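You operate a simulated robot arm through the tools that you are given. There is no shell and no other tool. Be economical: measure what you need, move in short steps, check, and stop when the job is done.

The job below is to be done with a simulated two-armed robot. You get a single attempt, and the scene is never put back.

## Task
Take the short profile on the top of the green table and put it away on the far end of the back board. Put the 80 mm steel block from the top of the green table on the back board of the left bench. Fetch the small seals box and set it on the glass pane on the end table of the right bench. Fetch the white small cap from the far end of the back board and set it on the shelf of the green table. Put the 20 mm thick packer from the back board of the right bench on top of the small carton there. Close the upper bench drawer. Put the silver pin from the front of the left bench on top of the brown wood block there and the gold pin on the middle of the wide table. Any order will do. Set down upright: small seals box, small cap.

It is judged by the outcome, as a careful person would: the job done as asked, and still so three seconds after it is handed in. It fails if anything else is knocked over, pushed out of place, dropped, spilled or broken. A push-on lid holds only when it is set on centred and level and pressed home; a screw cap is set on level and turned clockwise until tight.

## Robot
Two 6-joint arms with two-finger parallel grippers on one trunk, on a base that drives. Base frame: it is fixed to the floor where the robot stands at the start and does not move with it; the origin is under the middle of the robot, x ahead of it, y to its left, z up; the surface under the hand at the start is at about z = 860. Lengths are in mm, angles in degrees, forces in N, time in s.
The left shoulder is at the start at [-77, 177, 832], the right one opposite. With the tool pointing down near the work surface each hand reaches from about 100 to 720 mm from the robot's upright axis, wherever it stands, measured 20 degrees to its own side. Places, roughly: back board of the left bench [2400, -3500, 800]; far end of the back board [2400, 0, 800]; glass pane (19x19x2 cm) [3100, 100, 800]; middle of the wide table (80x18 cm) [5560, 200, 860]; pin [3500, -3250, 1000]; shelf of the green table [600, 200, 300]; short profile (12x8x7 cm) [500, 0, 900]; small cap [2250, 500, 750]; small carton [2250, -1750, 750]; small seals box [750, 500, 1000]; steel block [500, 500, 750]; thick packer [2250, -1500, 750]; upper bench drawer [3600, -4100, 300]; wood block (9x5x6 cm) [3500, -3000, 900]. Payload 1.57 kg a hand.
The TCP of each hand is the grasp point between the finger pads, 30 mm short of the fingertips. In the tool frame z runs along the fingers and y along their closing line. Largest opening 80 mm; finger width 17, thickness 12; the body of the gripper, 40 by 82 mm, starts 80 mm behind the TCP.
Orientation is told as [roll, pitch, yaw] about the base's x, y, z axes, in that order, counted from this pose: with the fingers straight down and closing along the base's y, the tool's x points along the base's -x, its y along +y and its z along -z.

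## Interface
- The arms move only by the tool step_arm. It takes "left_targets", "right_targets" or both (then of equal length, played together; a hand with none holds still); each is a list of rows, each an object (a shift or turn left out is 0, a gripper value left out holds the last) with "grip": the gripper command, from -1 (shut) to 1 (fully open), values between in proportion; "delta_pos": the shift along the tool's x, y, z in mm, a list of three; "delta_rot": the turn, a rotation vector about the tool's x, y, z in degrees, a list of three. In form: [{"grip": grip, "delta_pos": [dx, dy, dz], "delta_rot": [wx, wy, wz]}, ...]. A call has 1 to 12 rows; each row shifts and turns the commanded pose from where the row before left it, along the tool's axes as they then stand. Rows are played at 5 a second. More than 50 mm and 8.6 degrees between two rows, or a gripper value outside its range, and nothing of the call is played. A pose out of reach is approached as far as the arm can. The call stops where the force on the tool passes 40 N (or 10 N more than at its start, if that is more) or the arm is blocked; 0.2 s more then pass. The fingers move at their own pace (about 72 mm/s each) and stop on an object; they squeeze with about 29 N. The grip force told is the motor's: it shows also when the fingers shut on nothing. Time passes only in rows, and 0.2 s behind the last, so rows that do not move let the fingers close. It gives the time, the measured TCP pose, the force on the tool (base axes), the opening and the grip force at its end, in the units of the frame above (readings bear some noise), with the torque about the TCP (base axes, N m) and any sound that the robot's microphone picked up.
- Cameras (640 x 400 px; columns grow to the right, rows downward): "scene" is now at [24.3, 40.3, 1552.5]; the picture's right is [0.52, -0.86, 0.00], its down [-0.66, -0.40, -0.63] and it looks along [0.54, 0.33, -0.78] (base axes); focal length 258 px, centre (320, 200). "left" rides on the left gripper at [72, 7, -122] in its tool frame; the picture's right is [-0.09, 1.00, 0.00], its down [-0.84, -0.08, -0.54] and it looks along [-0.54, -0.05, 0.84] (tool axes); focal length 238 px, centre (320, 200). "right" rides on the right gripper at [72, -7, -122] in its tool frame; the picture's right is [0.09, 1.00, 0.00], its down [-0.84, 0.08, -0.54] and it looks along [-0.54, 0.05, 0.84] (tool axes); focal length 238 px, centre (320, 200).
- capture(camera): a new picture of that camera. The clock stands still meanwhile.
- move_column(by): slides the trunk up (or, below 0, down) by that many mm; the arms and the scene camera ride with it, the base frame stays. It gives what a move gives, with no picture.
- roll_base(legs): drives the robot by 1 to 6 legs, each [ahead, left, turn to the left] in mm, mm and degrees, along the robot's own axes; the way and the turn of a leg run together, so that a leg with both is an arc; at most 1500 mm and 180 degrees a leg. The arms and the cameras ride along, it lands a little off, and it stops where it bumps. It gives what a move gives.
- aim_head(pan, tilt): turns the head with the scene camera to pan (to the left, within 143 degrees either way) and tilt (down, from -29 to 69), counted from straight ahead of the robot. It gives what a move gives.
- point_at(camera, pixels): there is no depth. For up to 12 entries [column, row, z] of the newest picture of that camera ("zoom" is the newest enlarged one), the place [x, y] in the base frame at which the ray of that pixel passes the height z, good to about 3 mm. The clock stands still meanwhile.
- enlarge(camera, box): a new picture of the part [left, top, right, bottom] of that camera's present view, enlarged. The clock stands still meanwhile.
- job_done(): hands the job in; it is judged then, once.

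Keep the steps short. Do not move on a guess: measure, check each grasp and each placing, and mend mistakes. In all there are 145 turns and 198 pictures (those below and enlarged ones count). Leave the grippers open and the arms clear of the work at the hand-in unless told otherwise, and finish with a single line.

The tools are called after ">>>" as a command line: name --argument value ..., lists and objects as JSON in quotes. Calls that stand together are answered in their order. step_arm: Moves the arms, as the interface text tells. Its arguments: {"type":"object","properties":{"left_targets":{"type":"array","items":{"type":"object","properties":{"grip":{"type":"number"},"delta_pos":{"type":"array","items":{"type":"number"}},"delta_rot":{"type":"array","items":{"type":"number"}}}}},"right_targets":{"type":"array","items":{"type":"object","properties":{"grip":{"type":"number"},"delta_pos":{"type":"array","items":{"type":"number"}},"delta_rot":{"type":"array","items":{"type":"number"}}}}}},"required":[]} The other tools are called the same way: move_column (by) slides the trunk up or down; roll_base (legs) drives the base; aim_head (pan, tilt) turns the head that bears the scene camera; capture (camera) takes a picture; point_at (camera, pixels) gives the place at which the rays of pixels pass given heights; enlarge (camera, box) takes an enlarged picture of a part of a camera's view; job_done () hands the job in.

At the start:

```text
t: 0.0
left_position: [293.1, 325.4, 1189.2]
left_orientation: [0.1, 0.0, 0.0]
left_wrist_force: [-0.4, 0.4, 0.0]
left_ft_torque: [-0.02, -0.01, -0.03]
left_width: 79.8
left_grip_force: 0.1
right_position: [413.3, 24.9, 1173.1]
right_orientation: [0.0, 0.0, -0.1]
right_wrist_force: [-0.2, -0.4, -0.5]
right_ft_torque: [0.02, 0.0, -0.01]
right_width: 80.2
right_grip_force: 0.0
trunk travel left (down, up): [-275.0, 53.0]
robot x, y, heading: [2.5, 3.8, 0.0]
head pan, tilt: [31.1, 50.8]
```

scene: 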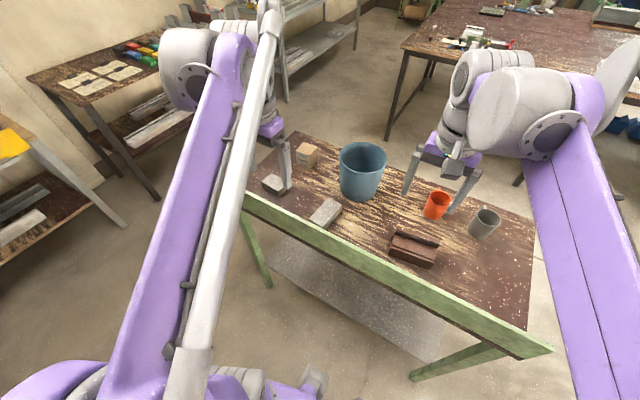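
right: 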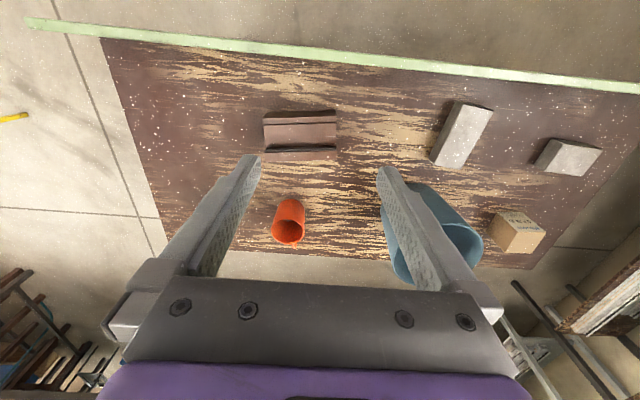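
left: 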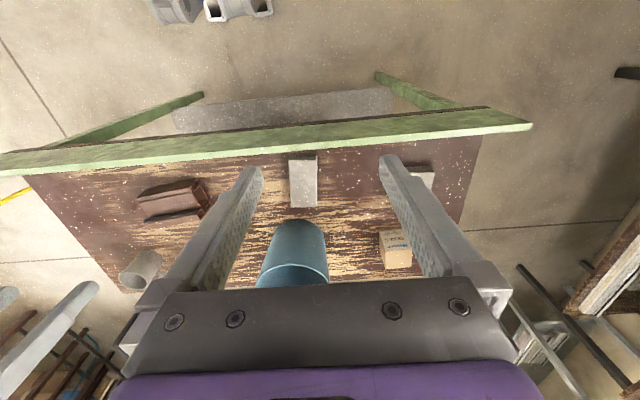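

I see the green table with blocks, a brown profile, mugs, a bin and a small carton. I'll zoom in on the table and measure.

>>> enlarge --camera "scene" --box '[240, 120, 400, 220]'

>>> enlarge --camera "right" --box '[220, 80, 620, 330]'

>>> point_at --camera "right" --pixels '[[264, 112, 860], [335, 110, 860], [265, 150, 860], [336, 150, 860], [456, 101, 880], [493, 110, 880], [462, 168, 880], [430, 160, 880], [553, 139, 880], [602, 150, 880], [585, 175, 880], [535, 164, 880]]'

```text
4.00 times, centred on (320, 170) of scene
```

zoom: 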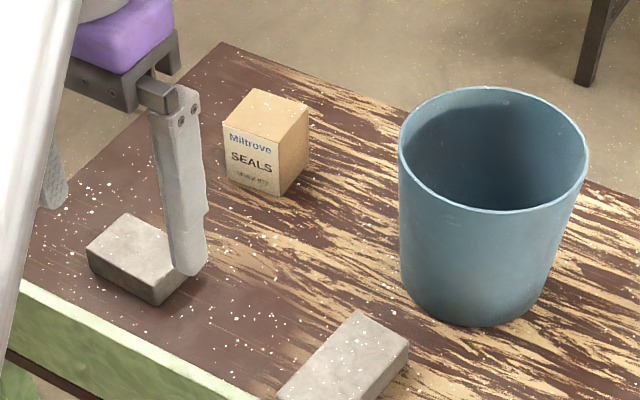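

```text
1.60 times, centred on (420, 205) of right
```

zoom: 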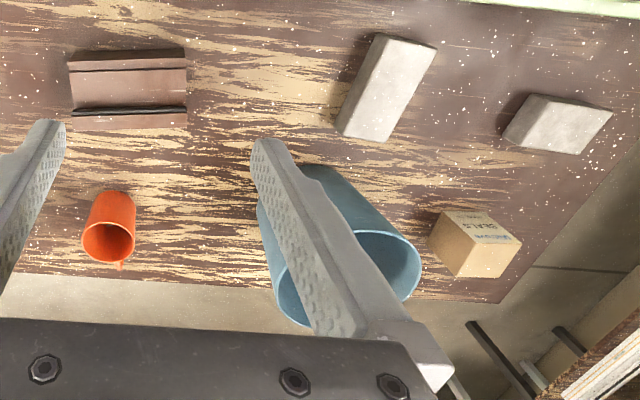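

```text
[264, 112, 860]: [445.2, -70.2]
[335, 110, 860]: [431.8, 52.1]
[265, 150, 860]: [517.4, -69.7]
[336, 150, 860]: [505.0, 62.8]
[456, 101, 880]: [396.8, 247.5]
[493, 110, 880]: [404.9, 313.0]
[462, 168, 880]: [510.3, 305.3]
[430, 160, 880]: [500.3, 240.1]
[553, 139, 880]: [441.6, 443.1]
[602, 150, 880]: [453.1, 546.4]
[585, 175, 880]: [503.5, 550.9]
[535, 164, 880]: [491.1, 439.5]
```

Now a closer look at the profile, and the left hand's view of both steel blocks.

>>> enlarge --camera "scene" --box '[360, 210, 460, 275]'

>>> enlarge --camera "right" --box '[240, 90, 360, 165]'

>>> step_arm --left_targets '[{"delta_pos": [0, 45, 0]}, {"delta_pos": [0, 45, 0]}, {"delta_pos": [0, 0, 40]}, {"delta_pos": [0, 0, 40]}]'

>>> capture --camera "left"

```text
6.15 times, centred on (410, 242) of scene
```

zoom: 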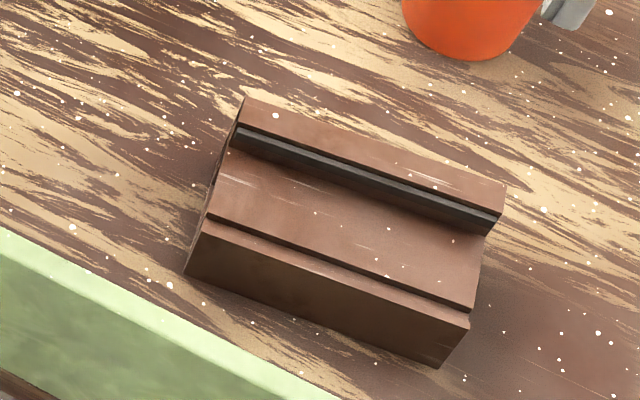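

```text
5.33 times, centred on (300, 128) of right
```

zoom: 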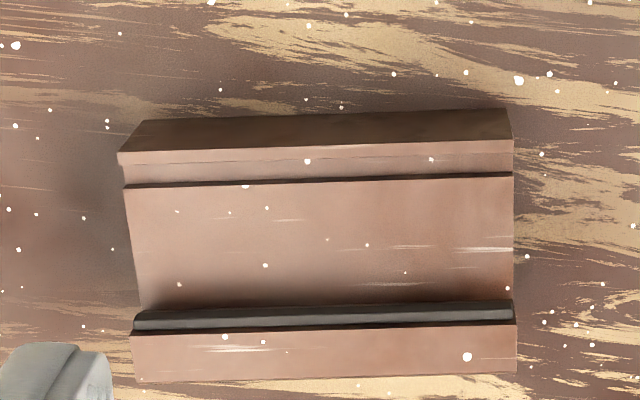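

```text
t: 1.0
left_position: [296.4, 416.2, 1107.4]
left_orientation: [0.1, 0.1, 0.0]
left_wrist_force: [0.8, -0.4, 0.2]
left_ft_torque: [-0.02, 0.01, 0.05]
left_width: 80.1
left_grip_force: 0.1
right_position: [413.2, 25.8, 1173.2]
right_orientation: [0.0, 0.1, 0.0]
right_wrist_force: [-0.3, 0.7, -0.1]
right_ft_torque: [0.0, 0.04, -0.04]
right_width: 80.0
right_grip_force: 0.0
trunk travel left (down, up): [-275.0, 53.0]
robot x, y, heading: [1.4, -1.2, 0.2]
head pan, tilt: [31.1, 50.8]
```

```text
190 pictures are left
```

left: 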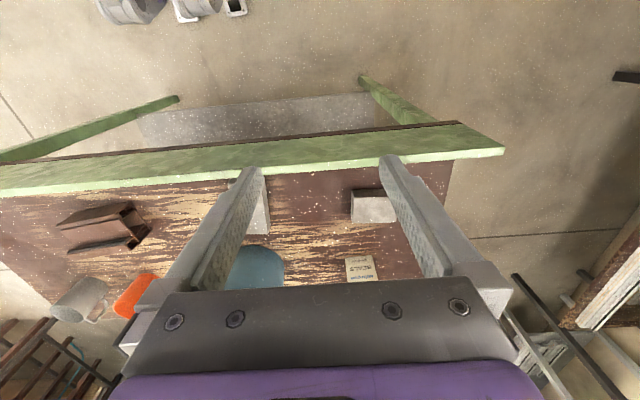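

The profile's end is visible now; I'll zoom there and on the blocks.

>>> enlarge --camera "left" --box '[40, 190, 168, 270]'

>>> enlarge --camera "left" --box '[230, 170, 430, 295]'

>>> point_at --camera "left" --pixels '[[350, 222, 890], [395, 222, 890], [354, 190, 860], [345, 257, 930], [372, 254, 930], [452, 158, 860], [265, 175, 860], [270, 234, 880]]'

```text
5.00 times, centred on (104, 230) of left
```

zoom: 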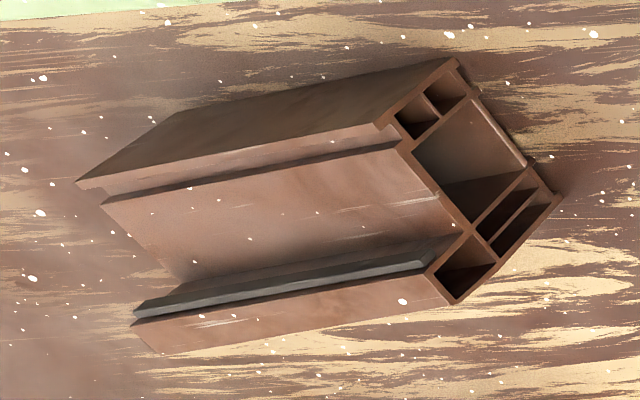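

```text
3.20 times, centred on (330, 232) of left
```

zoom: 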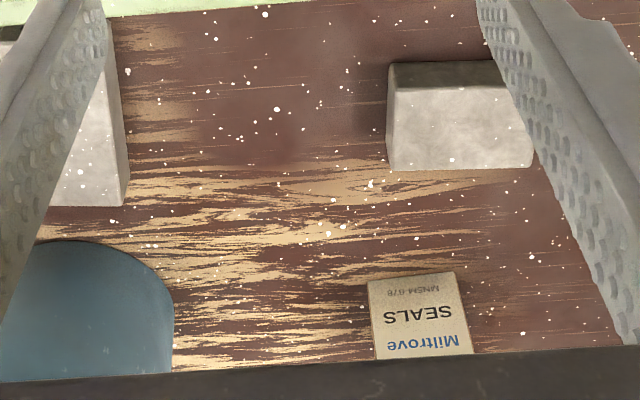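

```text
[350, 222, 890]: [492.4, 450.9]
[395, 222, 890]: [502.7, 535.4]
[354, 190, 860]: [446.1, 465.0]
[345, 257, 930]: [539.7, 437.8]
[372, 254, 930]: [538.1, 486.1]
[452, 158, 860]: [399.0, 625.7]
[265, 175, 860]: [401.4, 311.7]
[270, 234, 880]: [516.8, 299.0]
```

Block at image-left is ~110 mm long; the one by the finger spans y≈451–535, i.e. 80 mm. The profile has a rib on its far side that I can pinch. I triangulate the rib top's corners and the seals box with two cameras.

>>> point_at --camera "right" --pixels '[[264.5, 161.3, 930], [336.6, 160, 930], [264.5, 161.3, 910], [336.6, 160, 910], [264.5, 152, 930], [336.6, 150.5, 930], [529, 216, 930], [545.5, 230, 930]]'

>>> point_at --camera "scene" --pixels '[[397.8, 225.4, 930], [440.4, 239.6, 930], [397.8, 225.4, 910], [440.4, 239.6, 910], [304.8, 142, 920], [317.2, 146, 920], [310, 154, 920], [295.5, 150.5, 920], [309.5, 168.5, 860], [296.5, 165, 860]]'

```text
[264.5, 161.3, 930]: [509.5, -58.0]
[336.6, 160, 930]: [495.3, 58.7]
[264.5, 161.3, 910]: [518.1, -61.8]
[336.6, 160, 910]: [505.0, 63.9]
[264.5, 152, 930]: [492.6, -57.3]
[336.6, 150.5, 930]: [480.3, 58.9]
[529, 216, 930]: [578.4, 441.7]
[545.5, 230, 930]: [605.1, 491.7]
```

```text
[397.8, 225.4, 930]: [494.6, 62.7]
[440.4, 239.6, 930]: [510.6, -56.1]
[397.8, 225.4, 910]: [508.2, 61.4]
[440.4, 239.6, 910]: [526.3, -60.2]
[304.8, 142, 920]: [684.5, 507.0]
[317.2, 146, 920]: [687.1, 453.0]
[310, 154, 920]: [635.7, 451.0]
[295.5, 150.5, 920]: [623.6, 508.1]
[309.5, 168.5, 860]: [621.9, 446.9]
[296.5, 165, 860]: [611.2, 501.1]
```

Both cameras agree at z=930: rib top runs (495,60)–(510,-57), ~16 thick, centre ≈(494.5,0), turned 7.3°. I turn the right hand 82.7° so it closes across the rib, lowering a little.

>>> step_arm --right_targets '[{"delta_rot": [0, 0, 8.27], "delta_pos": [-40, 0, 10], "grip": -0.2}, {"delta_rot": [0, 0, 8.27], "delta_pos": [-40, 0, 10]}, {"delta_rot": [0, 0, 8.27], "delta_pos": [0, 0, 10]}, {"delta_rot": [0, 0, 8.27], "delta_pos": [0, 0, 10]}, {"delta_rot": [0, 0, 8.27], "delta_pos": [0, 0, 10]}, {"delta_rot": [0, 0, 8.27], "delta_pos": [0, 0, 10]}, {"delta_rot": [0, 0, 8.27], "delta_pos": [0, 0, 10]}, {"delta_rot": [0, 0, 8.27], "delta_pos": [0, 0, 10]}, {"delta_rot": [0, 0, 8.27], "delta_pos": [0, 0, 10]}, {"delta_rot": [0, 0, 8.27], "delta_pos": [0, 0, 10]}]'

>>> capture --camera "right"

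```text
t: 3.2
left_position: [296.8, 416.1, 1106.8]
left_orientation: [0.1, 0.0, -0.1]
left_wrist_force: [-0.3, 0.5, -0.1]
left_ft_torque: [0.01, 0.0, 0.02]
left_width: 80.1
left_grip_force: 0.0
right_position: [491.4, 16.7, 1075.3]
right_orientation: [0.0, 0.0, -82.8]
right_wrist_force: [-0.1, 0.5, -0.7]
right_ft_torque: [0.02, -0.02, -0.01]
right_width: 31.8
right_grip_force: 0.0
trunk travel left (down, up): [-275.0, 53.0]
robot x, y, heading: [-0.6, 1.5, -0.1]
head pan, tilt: [31.1, 50.8]
```

```text
187 pictures are left
```

right: 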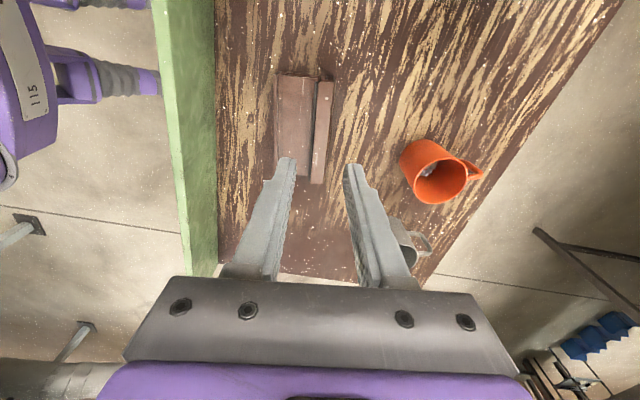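

I measure the rib top in this picture before descending.

>>> enlarge --camera "right" --box '[256, 60, 384, 190]'

>>> point_at --camera "right" --pixels '[[319, 82, 930], [333, 82, 930], [311, 183, 930], [324, 183, 930], [275, 150, 910], [277, 75, 910]]'

```text
3.08 times, centred on (320, 125) of right
```

zoom: 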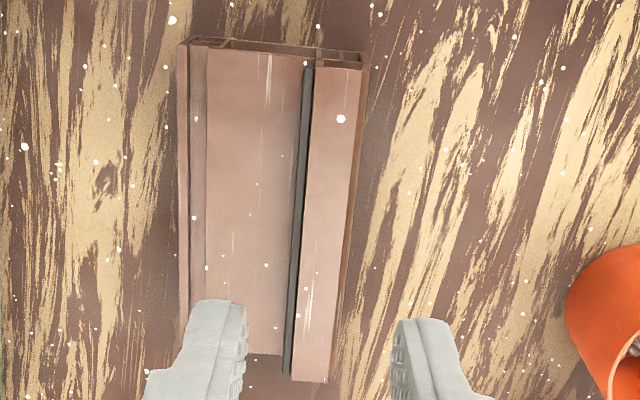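

```text
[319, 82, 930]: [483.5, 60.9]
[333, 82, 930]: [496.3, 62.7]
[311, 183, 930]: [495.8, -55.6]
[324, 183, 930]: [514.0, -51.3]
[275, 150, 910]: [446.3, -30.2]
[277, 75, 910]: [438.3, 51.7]
```

The body spans ~x 443–504 at mid, about 62 mm wide, so the hand can span it fully — sturdier than the rib. I centre on (474,2), open fully, stop with tips just above it and check.

>>> step_arm --right_targets '[{"grip": 1, "delta_pos": [-12.4, -19.1, 0]}, {"delta_pos": [0, 0, 35]}, {"delta_pos": [0, 0, 35]}, {"delta_pos": [0, 0, 35]}]'

>>> capture --camera "right"

```text
t: 4.2
left_position: [297.2, 416.2, 1108.6]
left_orientation: [-0.1, -0.1, 0.0]
left_wrist_force: [0.4, -0.7, 0.4]
left_ft_torque: [0.02, 0.0, 0.01]
left_width: 80.1
left_grip_force: 0.1
right_position: [473.9, 4.5, 969.3]
right_orientation: [0.0, 0.1, -82.8]
right_wrist_force: [-0.5, -0.5, -0.2]
right_ft_torque: [0.0, -0.01, -0.02]
right_width: 80.1
right_grip_force: 0.1
trunk travel left (down, up): [-275.0, 53.0]
robot x, y, heading: [3.6, 0.6, -0.0]
head pan, tilt: [31.1, 50.8]
```

```text
185 pictures are left
```

right: 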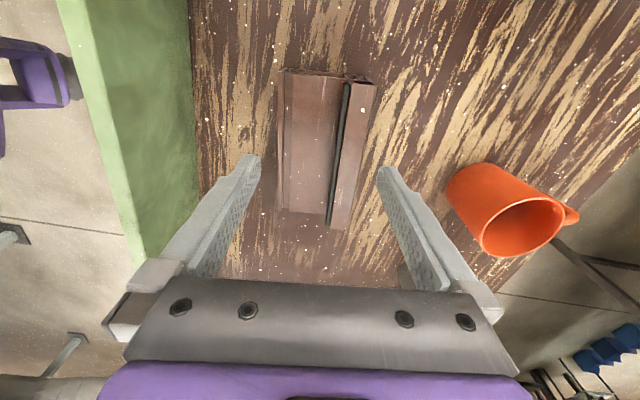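

The profile sits between the fingers with room on both sides. I go down to z≈897 and grip.

>>> step_arm --right_targets '[{"delta_pos": [0, 0, 36]}, {"delta_pos": [0, 0, 36]}, {}, {"grip": -1}, {}, {}]'

>>> capture --camera "right"

```text
t: 5.6
left_position: [296.5, 416.1, 1108.0]
left_orientation: [0.0, 0.0, 0.0]
left_wrist_force: [-0.5, -0.7, -0.2]
left_ft_torque: [-0.01, 0.06, -0.01]
left_width: 79.9
left_grip_force: 0.0
right_position: [474.3, 2.8, 898.2]
right_orientation: [0.0, 0.0, -82.8]
right_wrist_force: [-0.4, 0.3, 0.9]
right_ft_torque: [0.03, 0.01, -0.02]
right_width: 69.6
right_grip_force: 29.1
trunk travel left (down, up): [-275.0, 53.0]
robot x, y, heading: [-2.0, 0.0, 0.1]
head pan, tilt: [31.1, 50.8]
```

```text
184 pictures are left
```

right: 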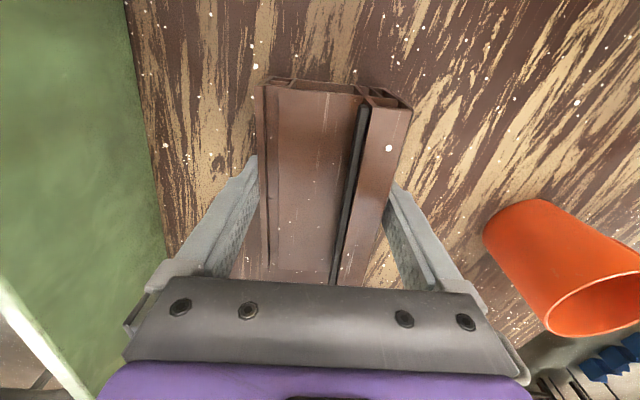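

Held at 70 mm. I lift it 200 mm straight up, then shift the base 350 mm left to bring the seals box in the left hand's reach.

>>> step_arm --right_targets '[{"delta_pos": [0, 0, -40]}, {"delta_pos": [0, 0, -40]}, {"delta_pos": [0, 0, -40]}, {"delta_pos": [0, 0, -40]}, {"delta_pos": [0, 0, -40]}, {"delta_pos": [0, -45, 0]}, {"delta_pos": [0, -45, 0]}]'

>>> roll_base --legs '[[0, 350, 0]]'

>>> capture --camera "left"

>>> capture --camera "scene"

```text
t: 7.2
left_position: [296.6, 415.7, 1107.4]
left_orientation: [0.0, -0.1, 0.0]
left_wrist_force: [-0.7, -0.6, -0.5]
left_ft_torque: [0.0, -0.03, 0.03]
left_width: 80.2
left_grip_force: 0.0
right_position: [384.2, -9.0, 1095.1]
right_orientation: [0.1, 0.0, -82.7]
right_wrist_force: [0.0, 1.6, -1.6]
right_ft_torque: [-0.01, 0.04, -0.03]
right_width: 70.0
right_grip_force: 28.9
trunk travel left (down, up): [-275.0, 53.0]
robot x, y, heading: [-1.1, -0.2, -0.2]
head pan, tilt: [31.1, 50.8]
```

```text
t: 10.8
left_position: [297.2, 763.6, 1107.9]
left_orientation: [-0.1, 0.0, 0.0]
left_wrist_force: [-0.1, 0.5, 0.1]
left_ft_torque: [0.0, 0.0, -0.01]
left_width: 79.9
left_grip_force: 0.1
right_position: [384.7, 339.5, 1094.7]
right_orientation: [0.0, -0.1, -82.7]
right_wrist_force: [0.3, -0.8, -2.2]
right_ft_torque: [0.0, 0.01, -0.01]
right_width: 69.9
right_grip_force: 28.8
trunk travel left (down, up): [-275.0, 53.0]
robot x, y, heading: [1.0, 344.2, 0.0]
head pan, tilt: [31.1, 50.8]
```

```text
183 pictures are left
```

left: 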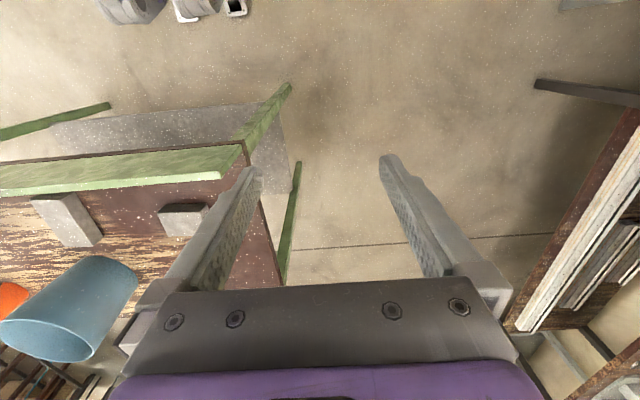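

```text
182 pictures are left
```

scene: 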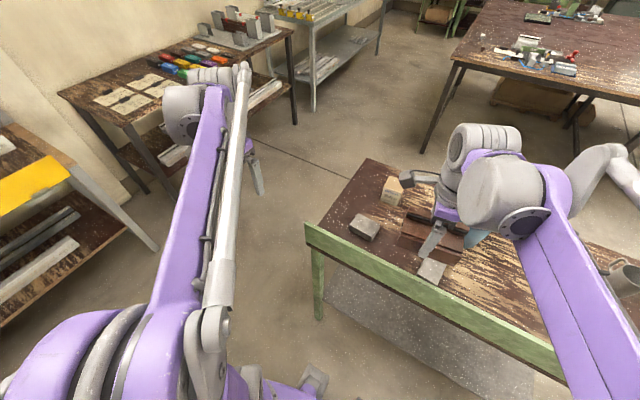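

The seals box is now at scene (392,191). I zoom to measure it.

>>> enlarge --camera "scene" --box '[340, 165, 420, 245]'

```text
5.00 times, centred on (380, 205) of scene
```

zoom: 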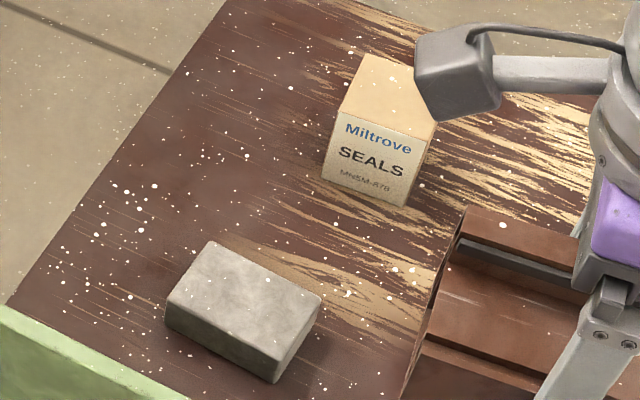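

>>> point_at --camera "zoom" --pixels '[[323, 176, 860], [404, 205, 860], [338, 112, 920], [418, 145, 920], [338, 112, 910], [418, 145, 910], [361, 54, 915], [338, 112, 915], [212, 242, 890], [321, 293, 890], [276, 352, 890], [168, 296, 890]]'

```text
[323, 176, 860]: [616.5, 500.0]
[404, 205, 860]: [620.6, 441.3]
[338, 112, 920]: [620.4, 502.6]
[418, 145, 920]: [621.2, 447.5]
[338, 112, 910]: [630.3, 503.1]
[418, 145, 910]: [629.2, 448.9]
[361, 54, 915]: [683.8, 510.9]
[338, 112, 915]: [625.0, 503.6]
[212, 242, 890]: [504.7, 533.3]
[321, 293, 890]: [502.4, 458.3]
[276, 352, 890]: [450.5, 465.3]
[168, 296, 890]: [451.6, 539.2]
```

Box centre ≈(648,474), ~57 mm wide, turned ~+4°, top ≈920. I move the right hand 100 mm aside and bring the left hand above the box.

>>> step_arm --right_targets '[{"delta_pos": [-50, 0, 0]}, {"delta_pos": [-50, 0, 0]}, {}, {}, {}, {}, {}, {}, {}, {}]' --left_targets '[{"delta_pos": [-40, 0, 0]}, {"delta_pos": [-40, 0, 0]}, {"delta_pos": [-40, 0, 0]}, {"delta_pos": [-40, 0, 0]}, {"delta_pos": [-35, -30, 0]}, {"delta_pos": [-35, -35, 0]}, {"delta_pos": [-35, -35, 0]}, {"delta_pos": [-30, -38, 0]}, {"delta_pos": [-25, -38, 0]}, {"delta_pos": [0, -38, 0], "delta_rot": [0, 0, -4]}]'

>>> capture --camera "left"

```text
t: 13.0
left_position: [594.1, 546.1, 1093.1]
left_orientation: [0.1, 0.0, 4.1]
left_wrist_force: [0.3, -0.3, -1.0]
left_ft_torque: [0.01, 0.04, -0.01]
left_width: 79.9
left_grip_force: 0.0
left hand out of reach, approached as far as the arm can: row 9
right_position: [398.4, 239.6, 1094.7]
right_orientation: [-0.1, -0.1, -82.7]
right_wrist_force: [1.3, 0.0, -1.3]
right_ft_torque: [-0.01, 0.04, 0.01]
right_width: 69.7
right_grip_force: 28.6
trunk travel left (down, up): [-275.0, 53.0]
robot x, y, heading: [-0.6, 348.5, 0.1]
head pan, tilt: [31.1, 50.8]
```

```text
180 pictures are left
```

left: 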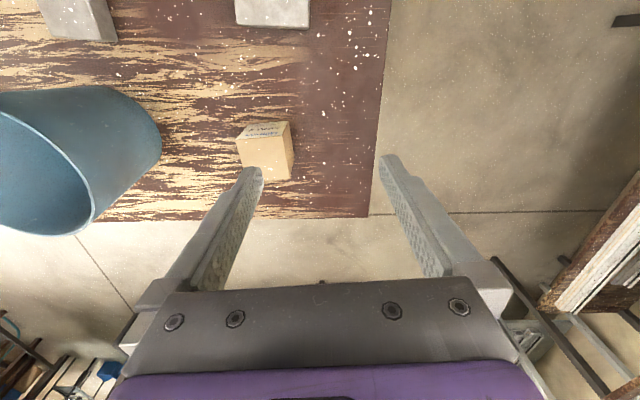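

Reach is short at this height. I lower the left hand to z≈1000 (above the 920 box top) and shift toward y=475.

>>> step_arm --left_targets '[{"delta_pos": [0, 0, 45]}, {"delta_pos": [0, 0, 45]}, {"delta_pos": [0, -35, 0]}, {"delta_pos": [0, -35, 0]}, {"delta_pos": [-20, 0, 0]}, {"delta_pos": [-20, 0, 0]}]'

>>> capture --camera "left"

```text
t: 14.4
left_position: [637.8, 480.3, 1003.4]
left_orientation: [0.0, 0.0, 4.0]
left_wrist_force: [0.0, -0.1, -0.1]
left_ft_torque: [0.05, 0.02, -0.03]
left_width: 80.3
left_grip_force: 0.1
right_position: [397.3, 240.0, 1094.9]
right_orientation: [0.0, -0.1, -82.7]
right_wrist_force: [0.1, -0.8, -2.3]
right_ft_torque: [-0.02, 0.01, 0.02]
right_width: 69.6
right_grip_force: 28.7
trunk travel left (down, up): [-275.0, 53.0]
robot x, y, heading: [-2.3, 348.3, 0.1]
head pan, tilt: [31.1, 50.8]
```

```text
179 pictures are left
```

left: 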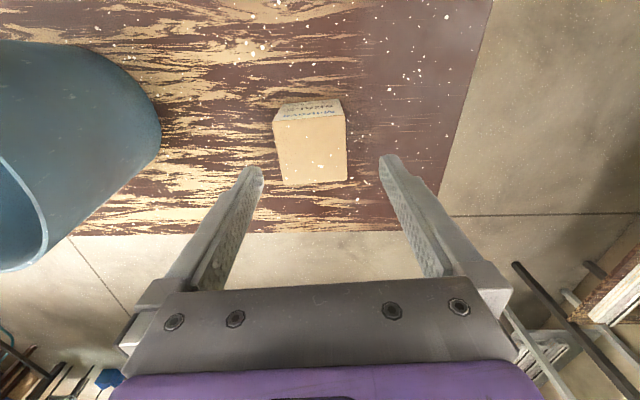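

Box top corners near (276,119),(343,115),(347,180),(282,185). I measure.

>>> point_at --camera "left" --pixels '[[275, 121, 920], [345, 117, 920], [347, 180, 920], [283, 185, 920]]'

```text
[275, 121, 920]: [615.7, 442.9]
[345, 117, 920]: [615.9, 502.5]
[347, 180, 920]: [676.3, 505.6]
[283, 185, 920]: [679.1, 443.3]
```

Centre (647,473.6), ~60 mm square, ~2° turned. I correct, descend to z≈897 and grip.

>>> step_arm --left_targets '[{"delta_pos": [-9, -6.7, 0], "delta_rot": [0, 0, 2]}, {"delta_pos": [0, 0, 36]}, {"delta_pos": [0, 0, 36]}, {"delta_pos": [0, 0, 35]}, {}, {"grip": -1}, {}, {}]'

>>> capture --camera "left"

```text
t: 16.2
left_position: [646.5, 472.3, 897.2]
left_orientation: [0.1, 0.0, 2.0]
left_wrist_force: [-0.4, -0.3, -0.1]
left_ft_torque: [0.04, -0.01, 0.04]
left_width: 60.0
left_grip_force: 29.1
right_position: [396.9, 241.0, 1093.9]
right_orientation: [0.0, 0.0, -82.6]
right_wrist_force: [-1.0, -0.2, -1.1]
right_ft_torque: [0.03, 0.0, 0.01]
right_width: 69.6
right_grip_force: 28.8
trunk travel left (down, up): [-275.0, 53.0]
robot x, y, heading: [-1.0, 346.0, -0.2]
head pan, tilt: [31.1, 50.8]
```

```text
178 pictures are left
```

left: 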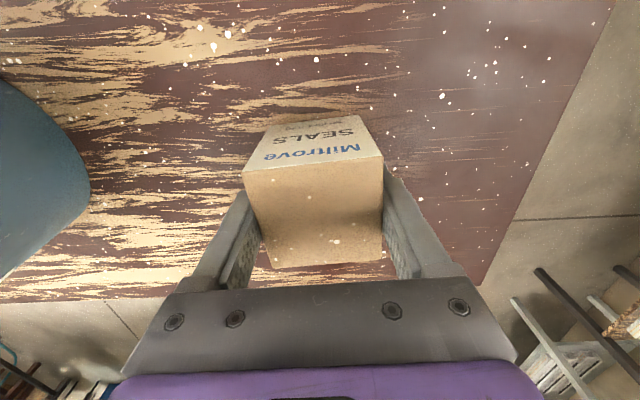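

Box held (60 mm). I lift, retract it over the near side, then look around the room with the head.

>>> step_arm --left_targets '[{"delta_pos": [0, 0, -45]}, {"delta_pos": [0, 0, -45]}, {"delta_pos": [0, 0, -45]}, {"delta_pos": [0, 0, -30]}, {"delta_pos": [45, 20, 0]}, {"delta_pos": [45, 20, 0]}, {"delta_pos": [45, 20, 0]}, {"delta_pos": [45, 20, 0]}, {"delta_pos": [45, 0, 0]}, {"delta_pos": [45, 0, 0]}]'

>>> aim_head --pan 0 --tilt 25

>>> capture --camera "scene"

>>> aim_head --pan -60 --tilt 20

>>> capture --camera "scene"

```text
t: 18.4
left_position: [356.1, 545.3, 1053.8]
left_orientation: [0.1, -0.1, 2.1]
left_wrist_force: [-0.1, 0.7, -1.3]
left_ft_torque: [-0.01, -0.06, -0.03]
left_width: 60.0
left_grip_force: 28.7
left hand out of reach, approached as far as the arm can: row 3, 4
right_position: [395.9, 241.5, 1095.7]
right_orientation: [0.1, 0.0, -82.8]
right_wrist_force: [-0.4, -0.1, -1.4]
right_ft_torque: [0.02, -0.05, 0.03]
right_width: 69.6
right_grip_force: 29.0
trunk travel left (down, up): [-275.0, 53.0]
robot x, y, heading: [-1.5, 346.6, -0.1]
head pan, tilt: [31.1, 50.8]
```

```text
t: 19.4
left_position: [359.3, 545.3, 1053.1]
left_orientation: [0.0, 0.0, 1.9]
left_wrist_force: [0.8, 0.7, -0.8]
left_ft_torque: [-0.01, 0.03, -0.01]
left_width: 59.9
left_grip_force: 29.2
right_position: [398.1, 241.1, 1094.4]
right_orientation: [0.0, 0.0, -82.7]
right_wrist_force: [0.4, 0.2, -1.0]
right_ft_torque: [0.03, -0.02, 0.03]
right_width: 69.7
right_grip_force: 28.7
trunk travel left (down, up): [-275.0, 53.0]
robot x, y, heading: [3.5, 346.5, 0.2]
head pan, tilt: [0.0, 25.0]
```

```text
177 pictures are left
```

scene: 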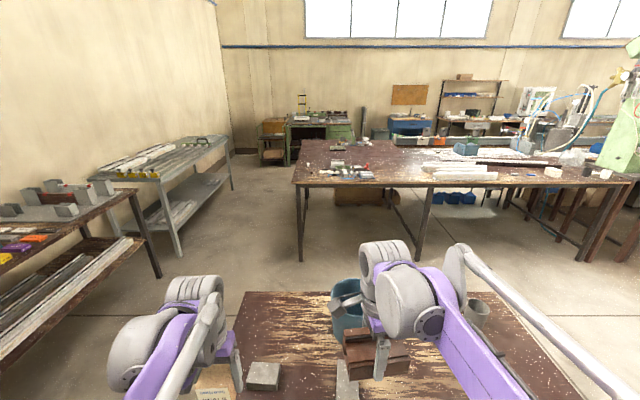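

```text
t: 20.7
left_position: [359.8, 546.7, 1053.7]
left_orientation: [0.0, 0.1, 1.9]
left_wrist_force: [-0.8, -0.5, -1.3]
left_ft_torque: [-0.02, 0.02, 0.01]
left_width: 59.6
left_grip_force: 28.7
right_position: [397.6, 241.7, 1093.9]
right_orientation: [0.0, 0.0, -82.8]
right_wrist_force: [-1.2, 0.2, -1.0]
right_ft_torque: [-0.02, 0.02, 0.01]
right_width: 69.7
right_grip_force: 29.2
trunk travel left (down, up): [-275.0, 53.0]
robot x, y, heading: [0.4, 348.3, 0.2]
head pan, tilt: [-60.0, 20.0]
```

```text
176 pictures are left
```

scene: 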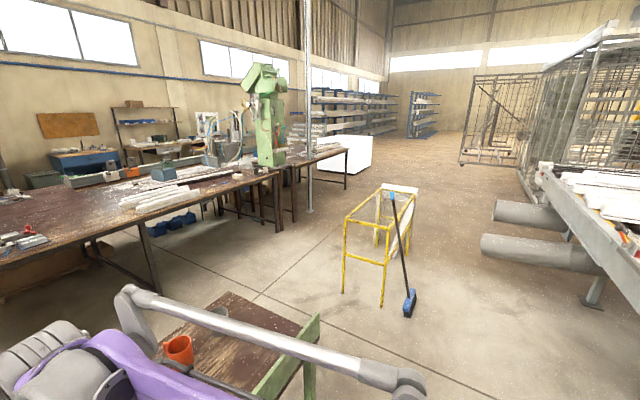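

The large brown bench is ahead. I aim at it and zoom in on its left end.

>>> aim_head --pan -8 --tilt 20

>>> enlarge --camera "scene" --box '[310, 140, 470, 240]'

>>> enlarge --camera "scene" --box '[440, 140, 640, 265]'

```text
t: 21.9
left_position: [358.8, 545.3, 1053.2]
left_orientation: [0.0, 0.0, 2.0]
left_wrist_force: [-0.8, -0.7, -1.3]
left_ft_torque: [-0.03, 0.02, 0.01]
left_width: 59.7
left_grip_force: 28.9
right_position: [396.9, 241.3, 1095.6]
right_orientation: [0.1, 0.0, -82.7]
right_wrist_force: [-0.3, 0.5, -1.1]
right_ft_torque: [0.02, 0.0, 0.02]
right_width: 69.7
right_grip_force: 29.4
trunk travel left (down, up): [-275.0, 53.0]
robot x, y, heading: [1.3, 348.5, 0.1]
head pan, tilt: [-8.0, 20.0]
```

```text
4.00 times, centred on (390, 190) of scene
```

zoom: 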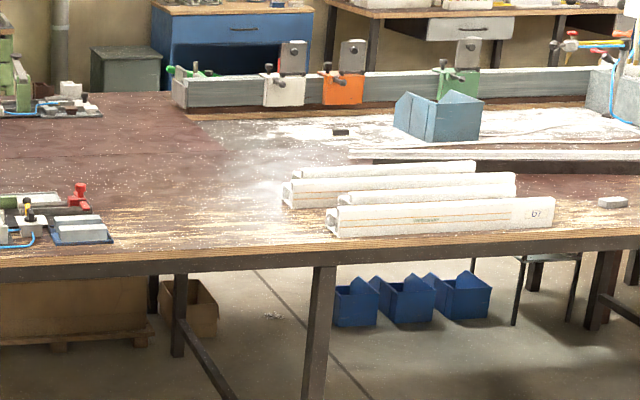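

```text
3.20 times, centred on (540, 202) of scene
```

zoom: 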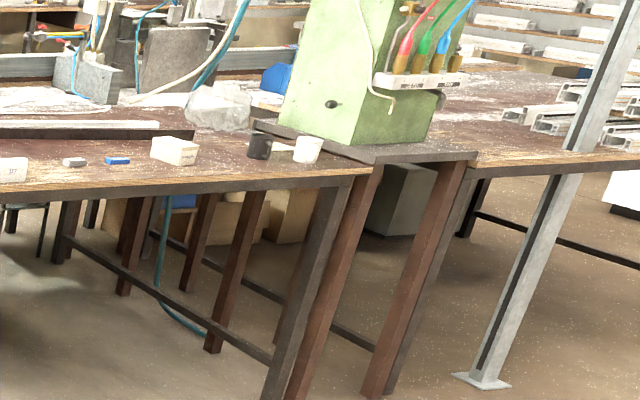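

>>> enlarge --camera "scene" --box '[240, 130, 360, 205]'

>>> point_at --camera "zoom" --pixels '[[320, 200, 800]]'

```text
5.33 times, centred on (300, 168) of scene
```

zoom: 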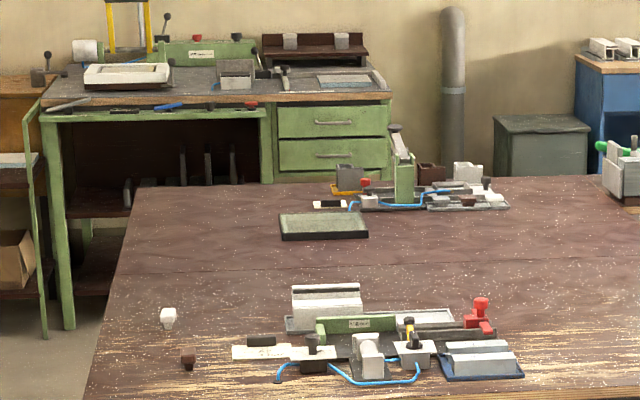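

```text
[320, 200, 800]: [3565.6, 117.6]
```

White cap at zoom (168,317), a brown one at (187,360), dark pane at (324,225). I measure them and the table corners.

>>> point_at --camera "zoom" --pixels '[[168, 328, 800], [187, 370, 800], [282, 238, 800], [368, 237, 800], [280, 215, 815], [355, 213, 815], [83, 399, 800], [135, 187, 800], [105, 298, 800], [270, 382, 800], [620, 390, 800], [235, 355, 800]]'

```text
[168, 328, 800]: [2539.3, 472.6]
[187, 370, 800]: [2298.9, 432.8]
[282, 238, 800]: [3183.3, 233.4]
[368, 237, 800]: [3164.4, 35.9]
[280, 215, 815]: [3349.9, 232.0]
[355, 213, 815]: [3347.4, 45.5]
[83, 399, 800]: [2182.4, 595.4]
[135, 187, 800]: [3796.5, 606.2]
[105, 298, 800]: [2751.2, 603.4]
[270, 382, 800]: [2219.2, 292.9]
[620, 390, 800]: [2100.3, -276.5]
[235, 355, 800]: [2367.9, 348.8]
```

The bench end is at y≈600, side benches start around y≈1700. I drive left 700 then ahead 2350 along the corridor, then look at the bench from its end; first I check the robot's own footprint by looking down.

>>> roll_base --legs '[[0, 700, 0], [1200, 0, 0], [1130, 0, 0]]'

>>> aim_head --pan -90 --tilt 40

>>> capture --camera "scene"

>>> aim_head --pan -40 --tilt 35

>>> capture --camera "scene"

```text
t: 39.5
left_position: [2676.4, 1239.4, 1054.2]
left_orientation: [0.0, 0.0, 1.7]
left_wrist_force: [0.2, 0.1, -0.8]
left_ft_torque: [0.0, 0.01, -0.03]
left_width: 59.5
left_grip_force: 28.8
right_position: [2714.7, 935.3, 1095.4]
right_orientation: [-0.1, 0.0, -83.0]
right_wrist_force: [0.4, -0.4, -0.8]
right_ft_torque: [0.01, 0.04, 0.01]
right_width: 69.8
right_grip_force: 28.9
trunk travel left (down, up): [-275.0, 53.0]
robot x, y, heading: [2316.9, 1045.3, -0.0]
head pan, tilt: [-8.0, 20.0]
```

```text
t: 41.1
left_position: [2677.8, 1240.2, 1053.1]
left_orientation: [0.0, -0.1, 1.8]
left_wrist_force: [-0.3, -0.6, -1.5]
left_ft_torque: [0.0, 0.01, -0.01]
left_width: 59.4
left_grip_force: 28.9
right_position: [2713.7, 935.1, 1095.4]
right_orientation: [0.0, 0.0, -82.9]
right_wrist_force: [0.6, 0.3, -0.7]
right_ft_torque: [0.02, 0.02, 0.0]
right_width: 69.7
right_grip_force: 28.6
trunk travel left (down, up): [-275.0, 53.0]
robot x, y, heading: [2317.5, 1041.2, -0.4]
head pan, tilt: [-90.0, 40.0]
```

```text
172 pictures are left
```

scene: 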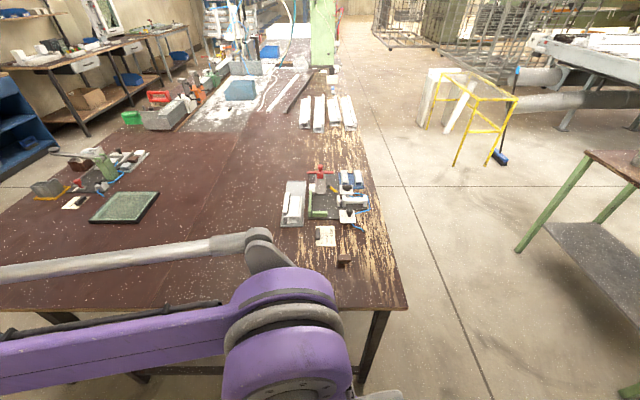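

```text
t: 42.2
left_position: [2676.8, 1240.2, 1054.1]
left_orientation: [0.0, 0.0, 1.7]
left_wrist_force: [0.1, 0.9, -2.4]
left_ft_torque: [-0.03, -0.01, 0.03]
left_width: 59.6
left_grip_force: 28.8
right_position: [2714.2, 934.9, 1095.2]
right_orientation: [0.0, 0.0, -82.9]
right_wrist_force: [0.0, -0.1, -1.9]
right_ft_torque: [-0.01, 0.0, -0.04]
right_width: 69.7
right_grip_force: 28.6
trunk travel left (down, up): [-275.0, 53.0]
robot x, y, heading: [2318.8, 1038.4, -0.1]
head pan, tilt: [-40.0, 35.0]
```

```text
171 pictures are left
```

scene: 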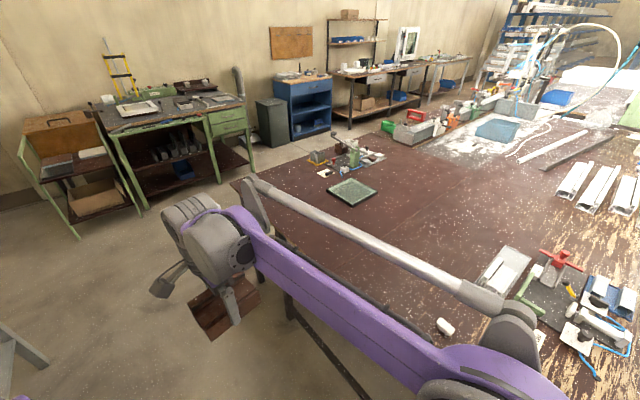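

I look steeply down to the side to see how big the base is relative to the table edge.

>>> aim_head --pan -125 --tilt 69

>>> capture --camera "scene"

>>> aim_head --pan 0 --tilt 69

>>> capture --camera "scene"

```text
t: 43.8
left_position: [2676.0, 1239.3, 1054.3]
left_orientation: [0.1, 0.0, 1.8]
left_wrist_force: [-0.3, 1.3, -0.9]
left_ft_torque: [0.0, -0.02, 0.01]
left_width: 59.5
left_grip_force: 28.8
right_position: [2713.7, 935.2, 1094.7]
right_orientation: [0.0, 0.1, -82.8]
right_wrist_force: [-0.9, 0.5, -1.5]
right_ft_torque: [0.04, 0.01, -0.01]
right_width: 69.8
right_grip_force: 29.5
trunk travel left (down, up): [-275.0, 53.0]
robot x, y, heading: [2317.1, 1040.3, -0.2]
head pan, tilt: [-125.0, 68.8]
```

```text
170 pictures are left
```

scene: 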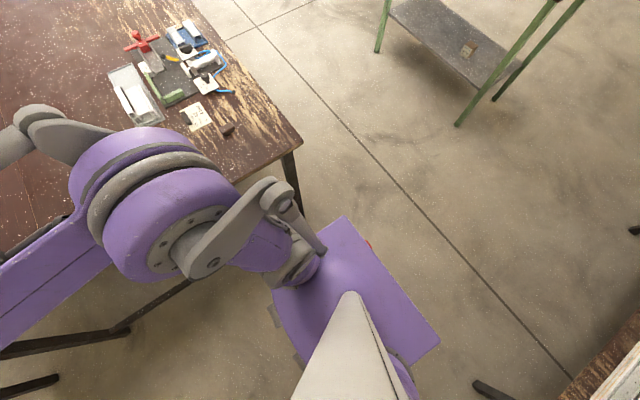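

```text
t: 45.9
left_position: [2676.4, 1240.8, 1054.4]
left_orientation: [0.1, 0.0, 1.8]
left_wrist_force: [-0.5, -0.6, -1.9]
left_ft_torque: [0.02, -0.02, 0.0]
left_width: 59.6
left_grip_force: 28.8
right_position: [2714.8, 936.2, 1094.7]
right_orientation: [0.1, 0.0, -83.0]
right_wrist_force: [0.0, 0.5, -1.6]
right_ft_torque: [-0.03, -0.01, 0.01]
right_width: 69.7
right_grip_force: 29.3
trunk travel left (down, up): [-275.0, 53.0]
robot x, y, heading: [2319.5, 1042.3, -0.4]
head pan, tilt: [0.0, 68.8]
```

```text
169 pictures are left
```

scene: 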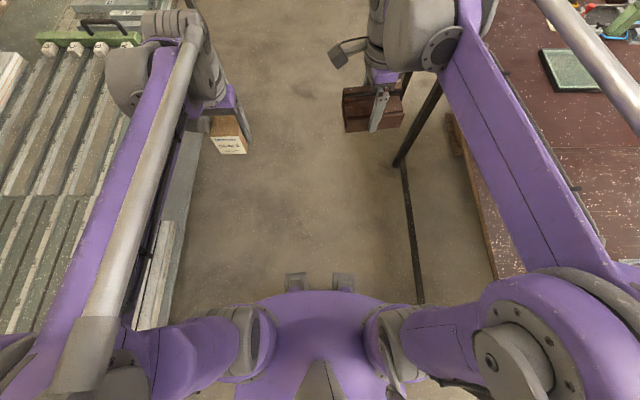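

The base extends mainly behind the axis, so I can get close to the bench. I shift 92 mm right, 80 ahead, and turn to face the bench end.

>>> roll_base --legs '[[80, -92, 0], [0, 0, -90]]'

>>> aim_head --pan 0 --tilt 50

>>> capture --camera "scene"

```text
t: 51.2
left_position: [2593.3, 593.0, 1053.8]
left_orientation: [0.1, 0.0, -88.2]
left_wrist_force: [-0.1, 0.4, -1.6]
left_ft_torque: [0.0, 0.0, 0.02]
left_width: 59.9
left_grip_force: 29.1
right_position: [2289.7, 555.8, 1093.7]
right_orientation: [0.0, 0.0, -172.8]
right_wrist_force: [-0.4, -0.9, -1.7]
right_ft_torque: [0.0, -0.02, -0.04]
right_width: 69.8
right_grip_force: 29.1
trunk travel left (down, up): [-275.0, 53.0]
robot x, y, heading: [2396.5, 953.2, -89.8]
head pan, tilt: [0.0, 68.8]
```

```text
t: 52.0
left_position: [2593.4, 593.5, 1053.9]
left_orientation: [0.0, 0.0, -88.0]
left_wrist_force: [0.0, 1.1, -1.2]
left_ft_torque: [0.0, -0.03, 0.0]
left_width: 59.4
left_grip_force: 28.8
right_position: [2290.6, 554.6, 1095.2]
right_orientation: [0.0, 0.0, -172.8]
right_wrist_force: [0.0, -0.3, -1.7]
right_ft_torque: [0.0, 0.01, 0.0]
right_width: 69.8
right_grip_force: 29.3
trunk travel left (down, up): [-275.0, 53.0]
robot x, y, heading: [2395.0, 953.3, -90.0]
head pan, tilt: [0.0, 50.0]
```

```text
168 pictures are left
```

scene: 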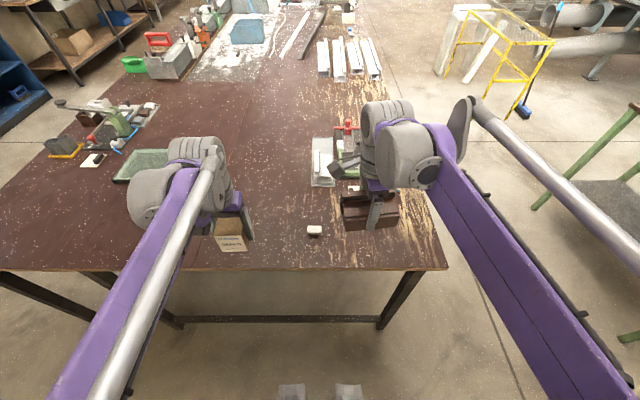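

The white cap is at (314,230). Zoom into the area for cap, profile spot and pane.

>>> enlarge --camera "scene" --box '[230, 110, 440, 280]'

>>> point_at --camera "scene" --pixels '[[314, 236, 830], [314, 226, 850], [447, 268, 830], [312, 186, 830], [335, 186, 830], [115, 182, 830], [165, 150, 830], [180, 150, 830], [125, 150, 830], [310, 140, 830]]'

```text
2.35 times, centred on (335, 195) of scene
```

zoom: 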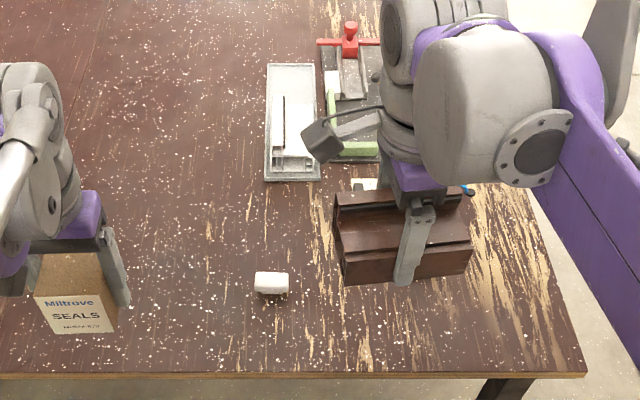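

```text
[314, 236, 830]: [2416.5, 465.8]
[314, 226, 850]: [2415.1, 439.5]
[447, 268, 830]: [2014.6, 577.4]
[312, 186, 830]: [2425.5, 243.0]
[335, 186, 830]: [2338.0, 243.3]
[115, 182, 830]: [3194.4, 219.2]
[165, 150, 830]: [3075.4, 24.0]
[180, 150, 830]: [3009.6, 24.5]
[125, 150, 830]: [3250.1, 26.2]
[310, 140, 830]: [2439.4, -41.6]
```

The cap lies on its side at ≈(2416,466). The free spot for the profile is right of… beside the fixture at ≈(2520,300), on the same board. I drive 150 mm closer and 130 mm left, then look again.

>>> roll_base --legs '[[150, 130, 0]]'

>>> capture --camera "right"

>>> capture --camera "scene"

```text
t: 53.8
left_position: [2722.9, 443.0, 1054.4]
left_orientation: [0.0, 0.0, -88.2]
left_wrist_force: [0.4, -0.2, -1.2]
left_ft_torque: [0.02, -0.02, 0.03]
left_width: 59.5
left_grip_force: 28.9
right_position: [2418.1, 407.0, 1095.5]
right_orientation: [0.0, 0.1, -172.9]
right_wrist_force: [0.3, -0.4, -0.6]
right_ft_torque: [0.02, 0.01, 0.02]
right_width: 69.8
right_grip_force: 28.5
trunk travel left (down, up): [-275.0, 53.0]
robot x, y, heading: [2526.5, 803.8, -90.4]
head pan, tilt: [0.0, 50.0]
```

```text
166 pictures are left
```

right: 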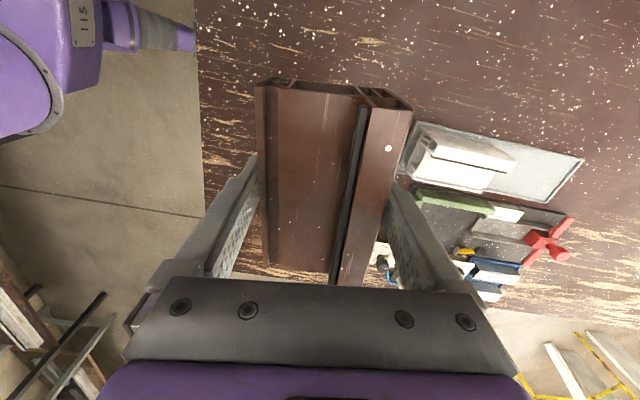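

```text
165 pictures are left
```

scene: 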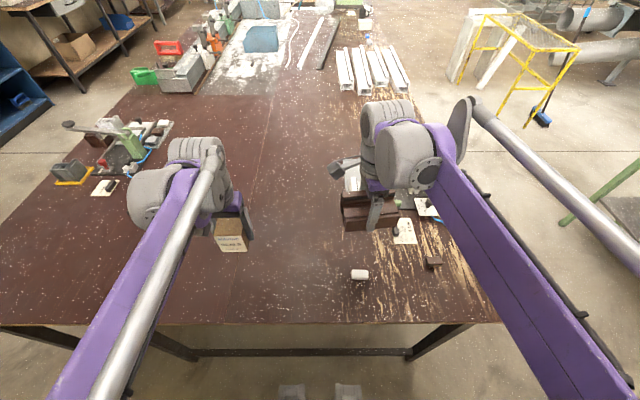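

I zoom in to find the seam between back board and end table.

>>> enlarge --camera "scene" --box '[200, 100, 400, 330]'

>>> point_at --camera "scene" --pixels '[[360, 278, 830], [262, 140, 830], [240, 300, 830], [430, 264, 830], [500, 322, 830], [346, 192, 830], [318, 322, 830]]'

```text
1.74 times, centred on (300, 215) of scene
```

zoom: 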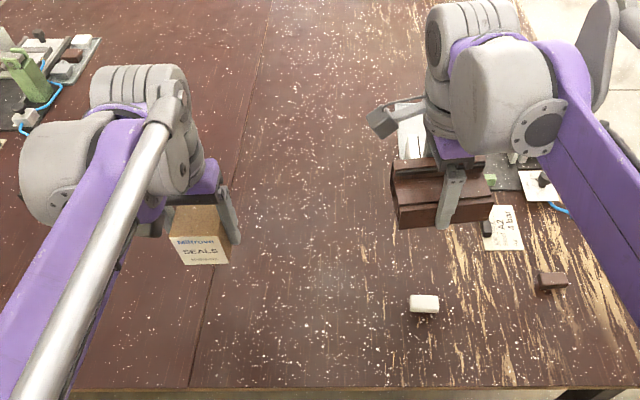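

```text
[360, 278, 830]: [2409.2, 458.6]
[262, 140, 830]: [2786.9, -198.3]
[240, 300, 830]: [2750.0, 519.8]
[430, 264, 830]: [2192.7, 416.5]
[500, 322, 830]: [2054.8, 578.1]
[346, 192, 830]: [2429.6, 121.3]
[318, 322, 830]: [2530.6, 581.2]
```

Seam at x≈2770, so the board spans x≈2050–2770. I carry the profile to (2540,290), squaring it, and lower to TCP z≈905 to check height.

>>> step_arm --right_targets '[{"delta_pos": [35.5, 43.7, 0]}, {"delta_pos": [35.5, 43.7, 0]}, {"delta_pos": [35.5, 43.7, 0]}, {"delta_rot": [0, 0, 7.1]}, {"delta_pos": [0, 0, 48]}, {"delta_pos": [0, 0, 48]}, {"delta_pos": [0, 0, 48]}, {"delta_pos": [0, 0, 46]}]'

>>> enlarge --camera "scene" --box '[220, 130, 420, 300]'

>>> capture --camera "right"

```text
refused: row 1 steps farther than a row can; nothing moved
```

```text
2.35 times, centred on (320, 215) of scene
```

zoom: 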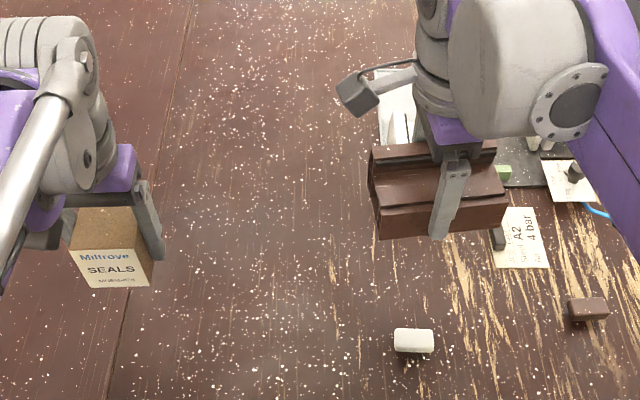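

```text
162 pictures are left
```

right: 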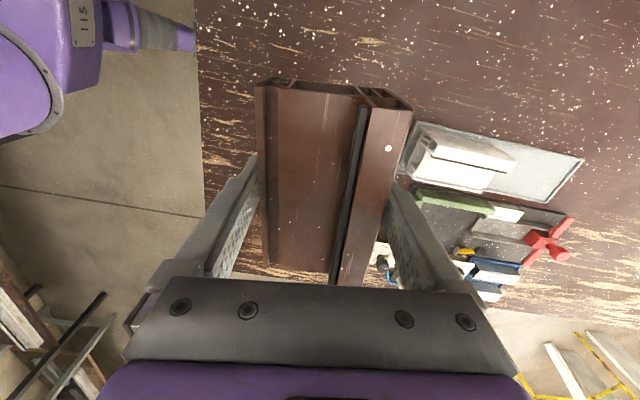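

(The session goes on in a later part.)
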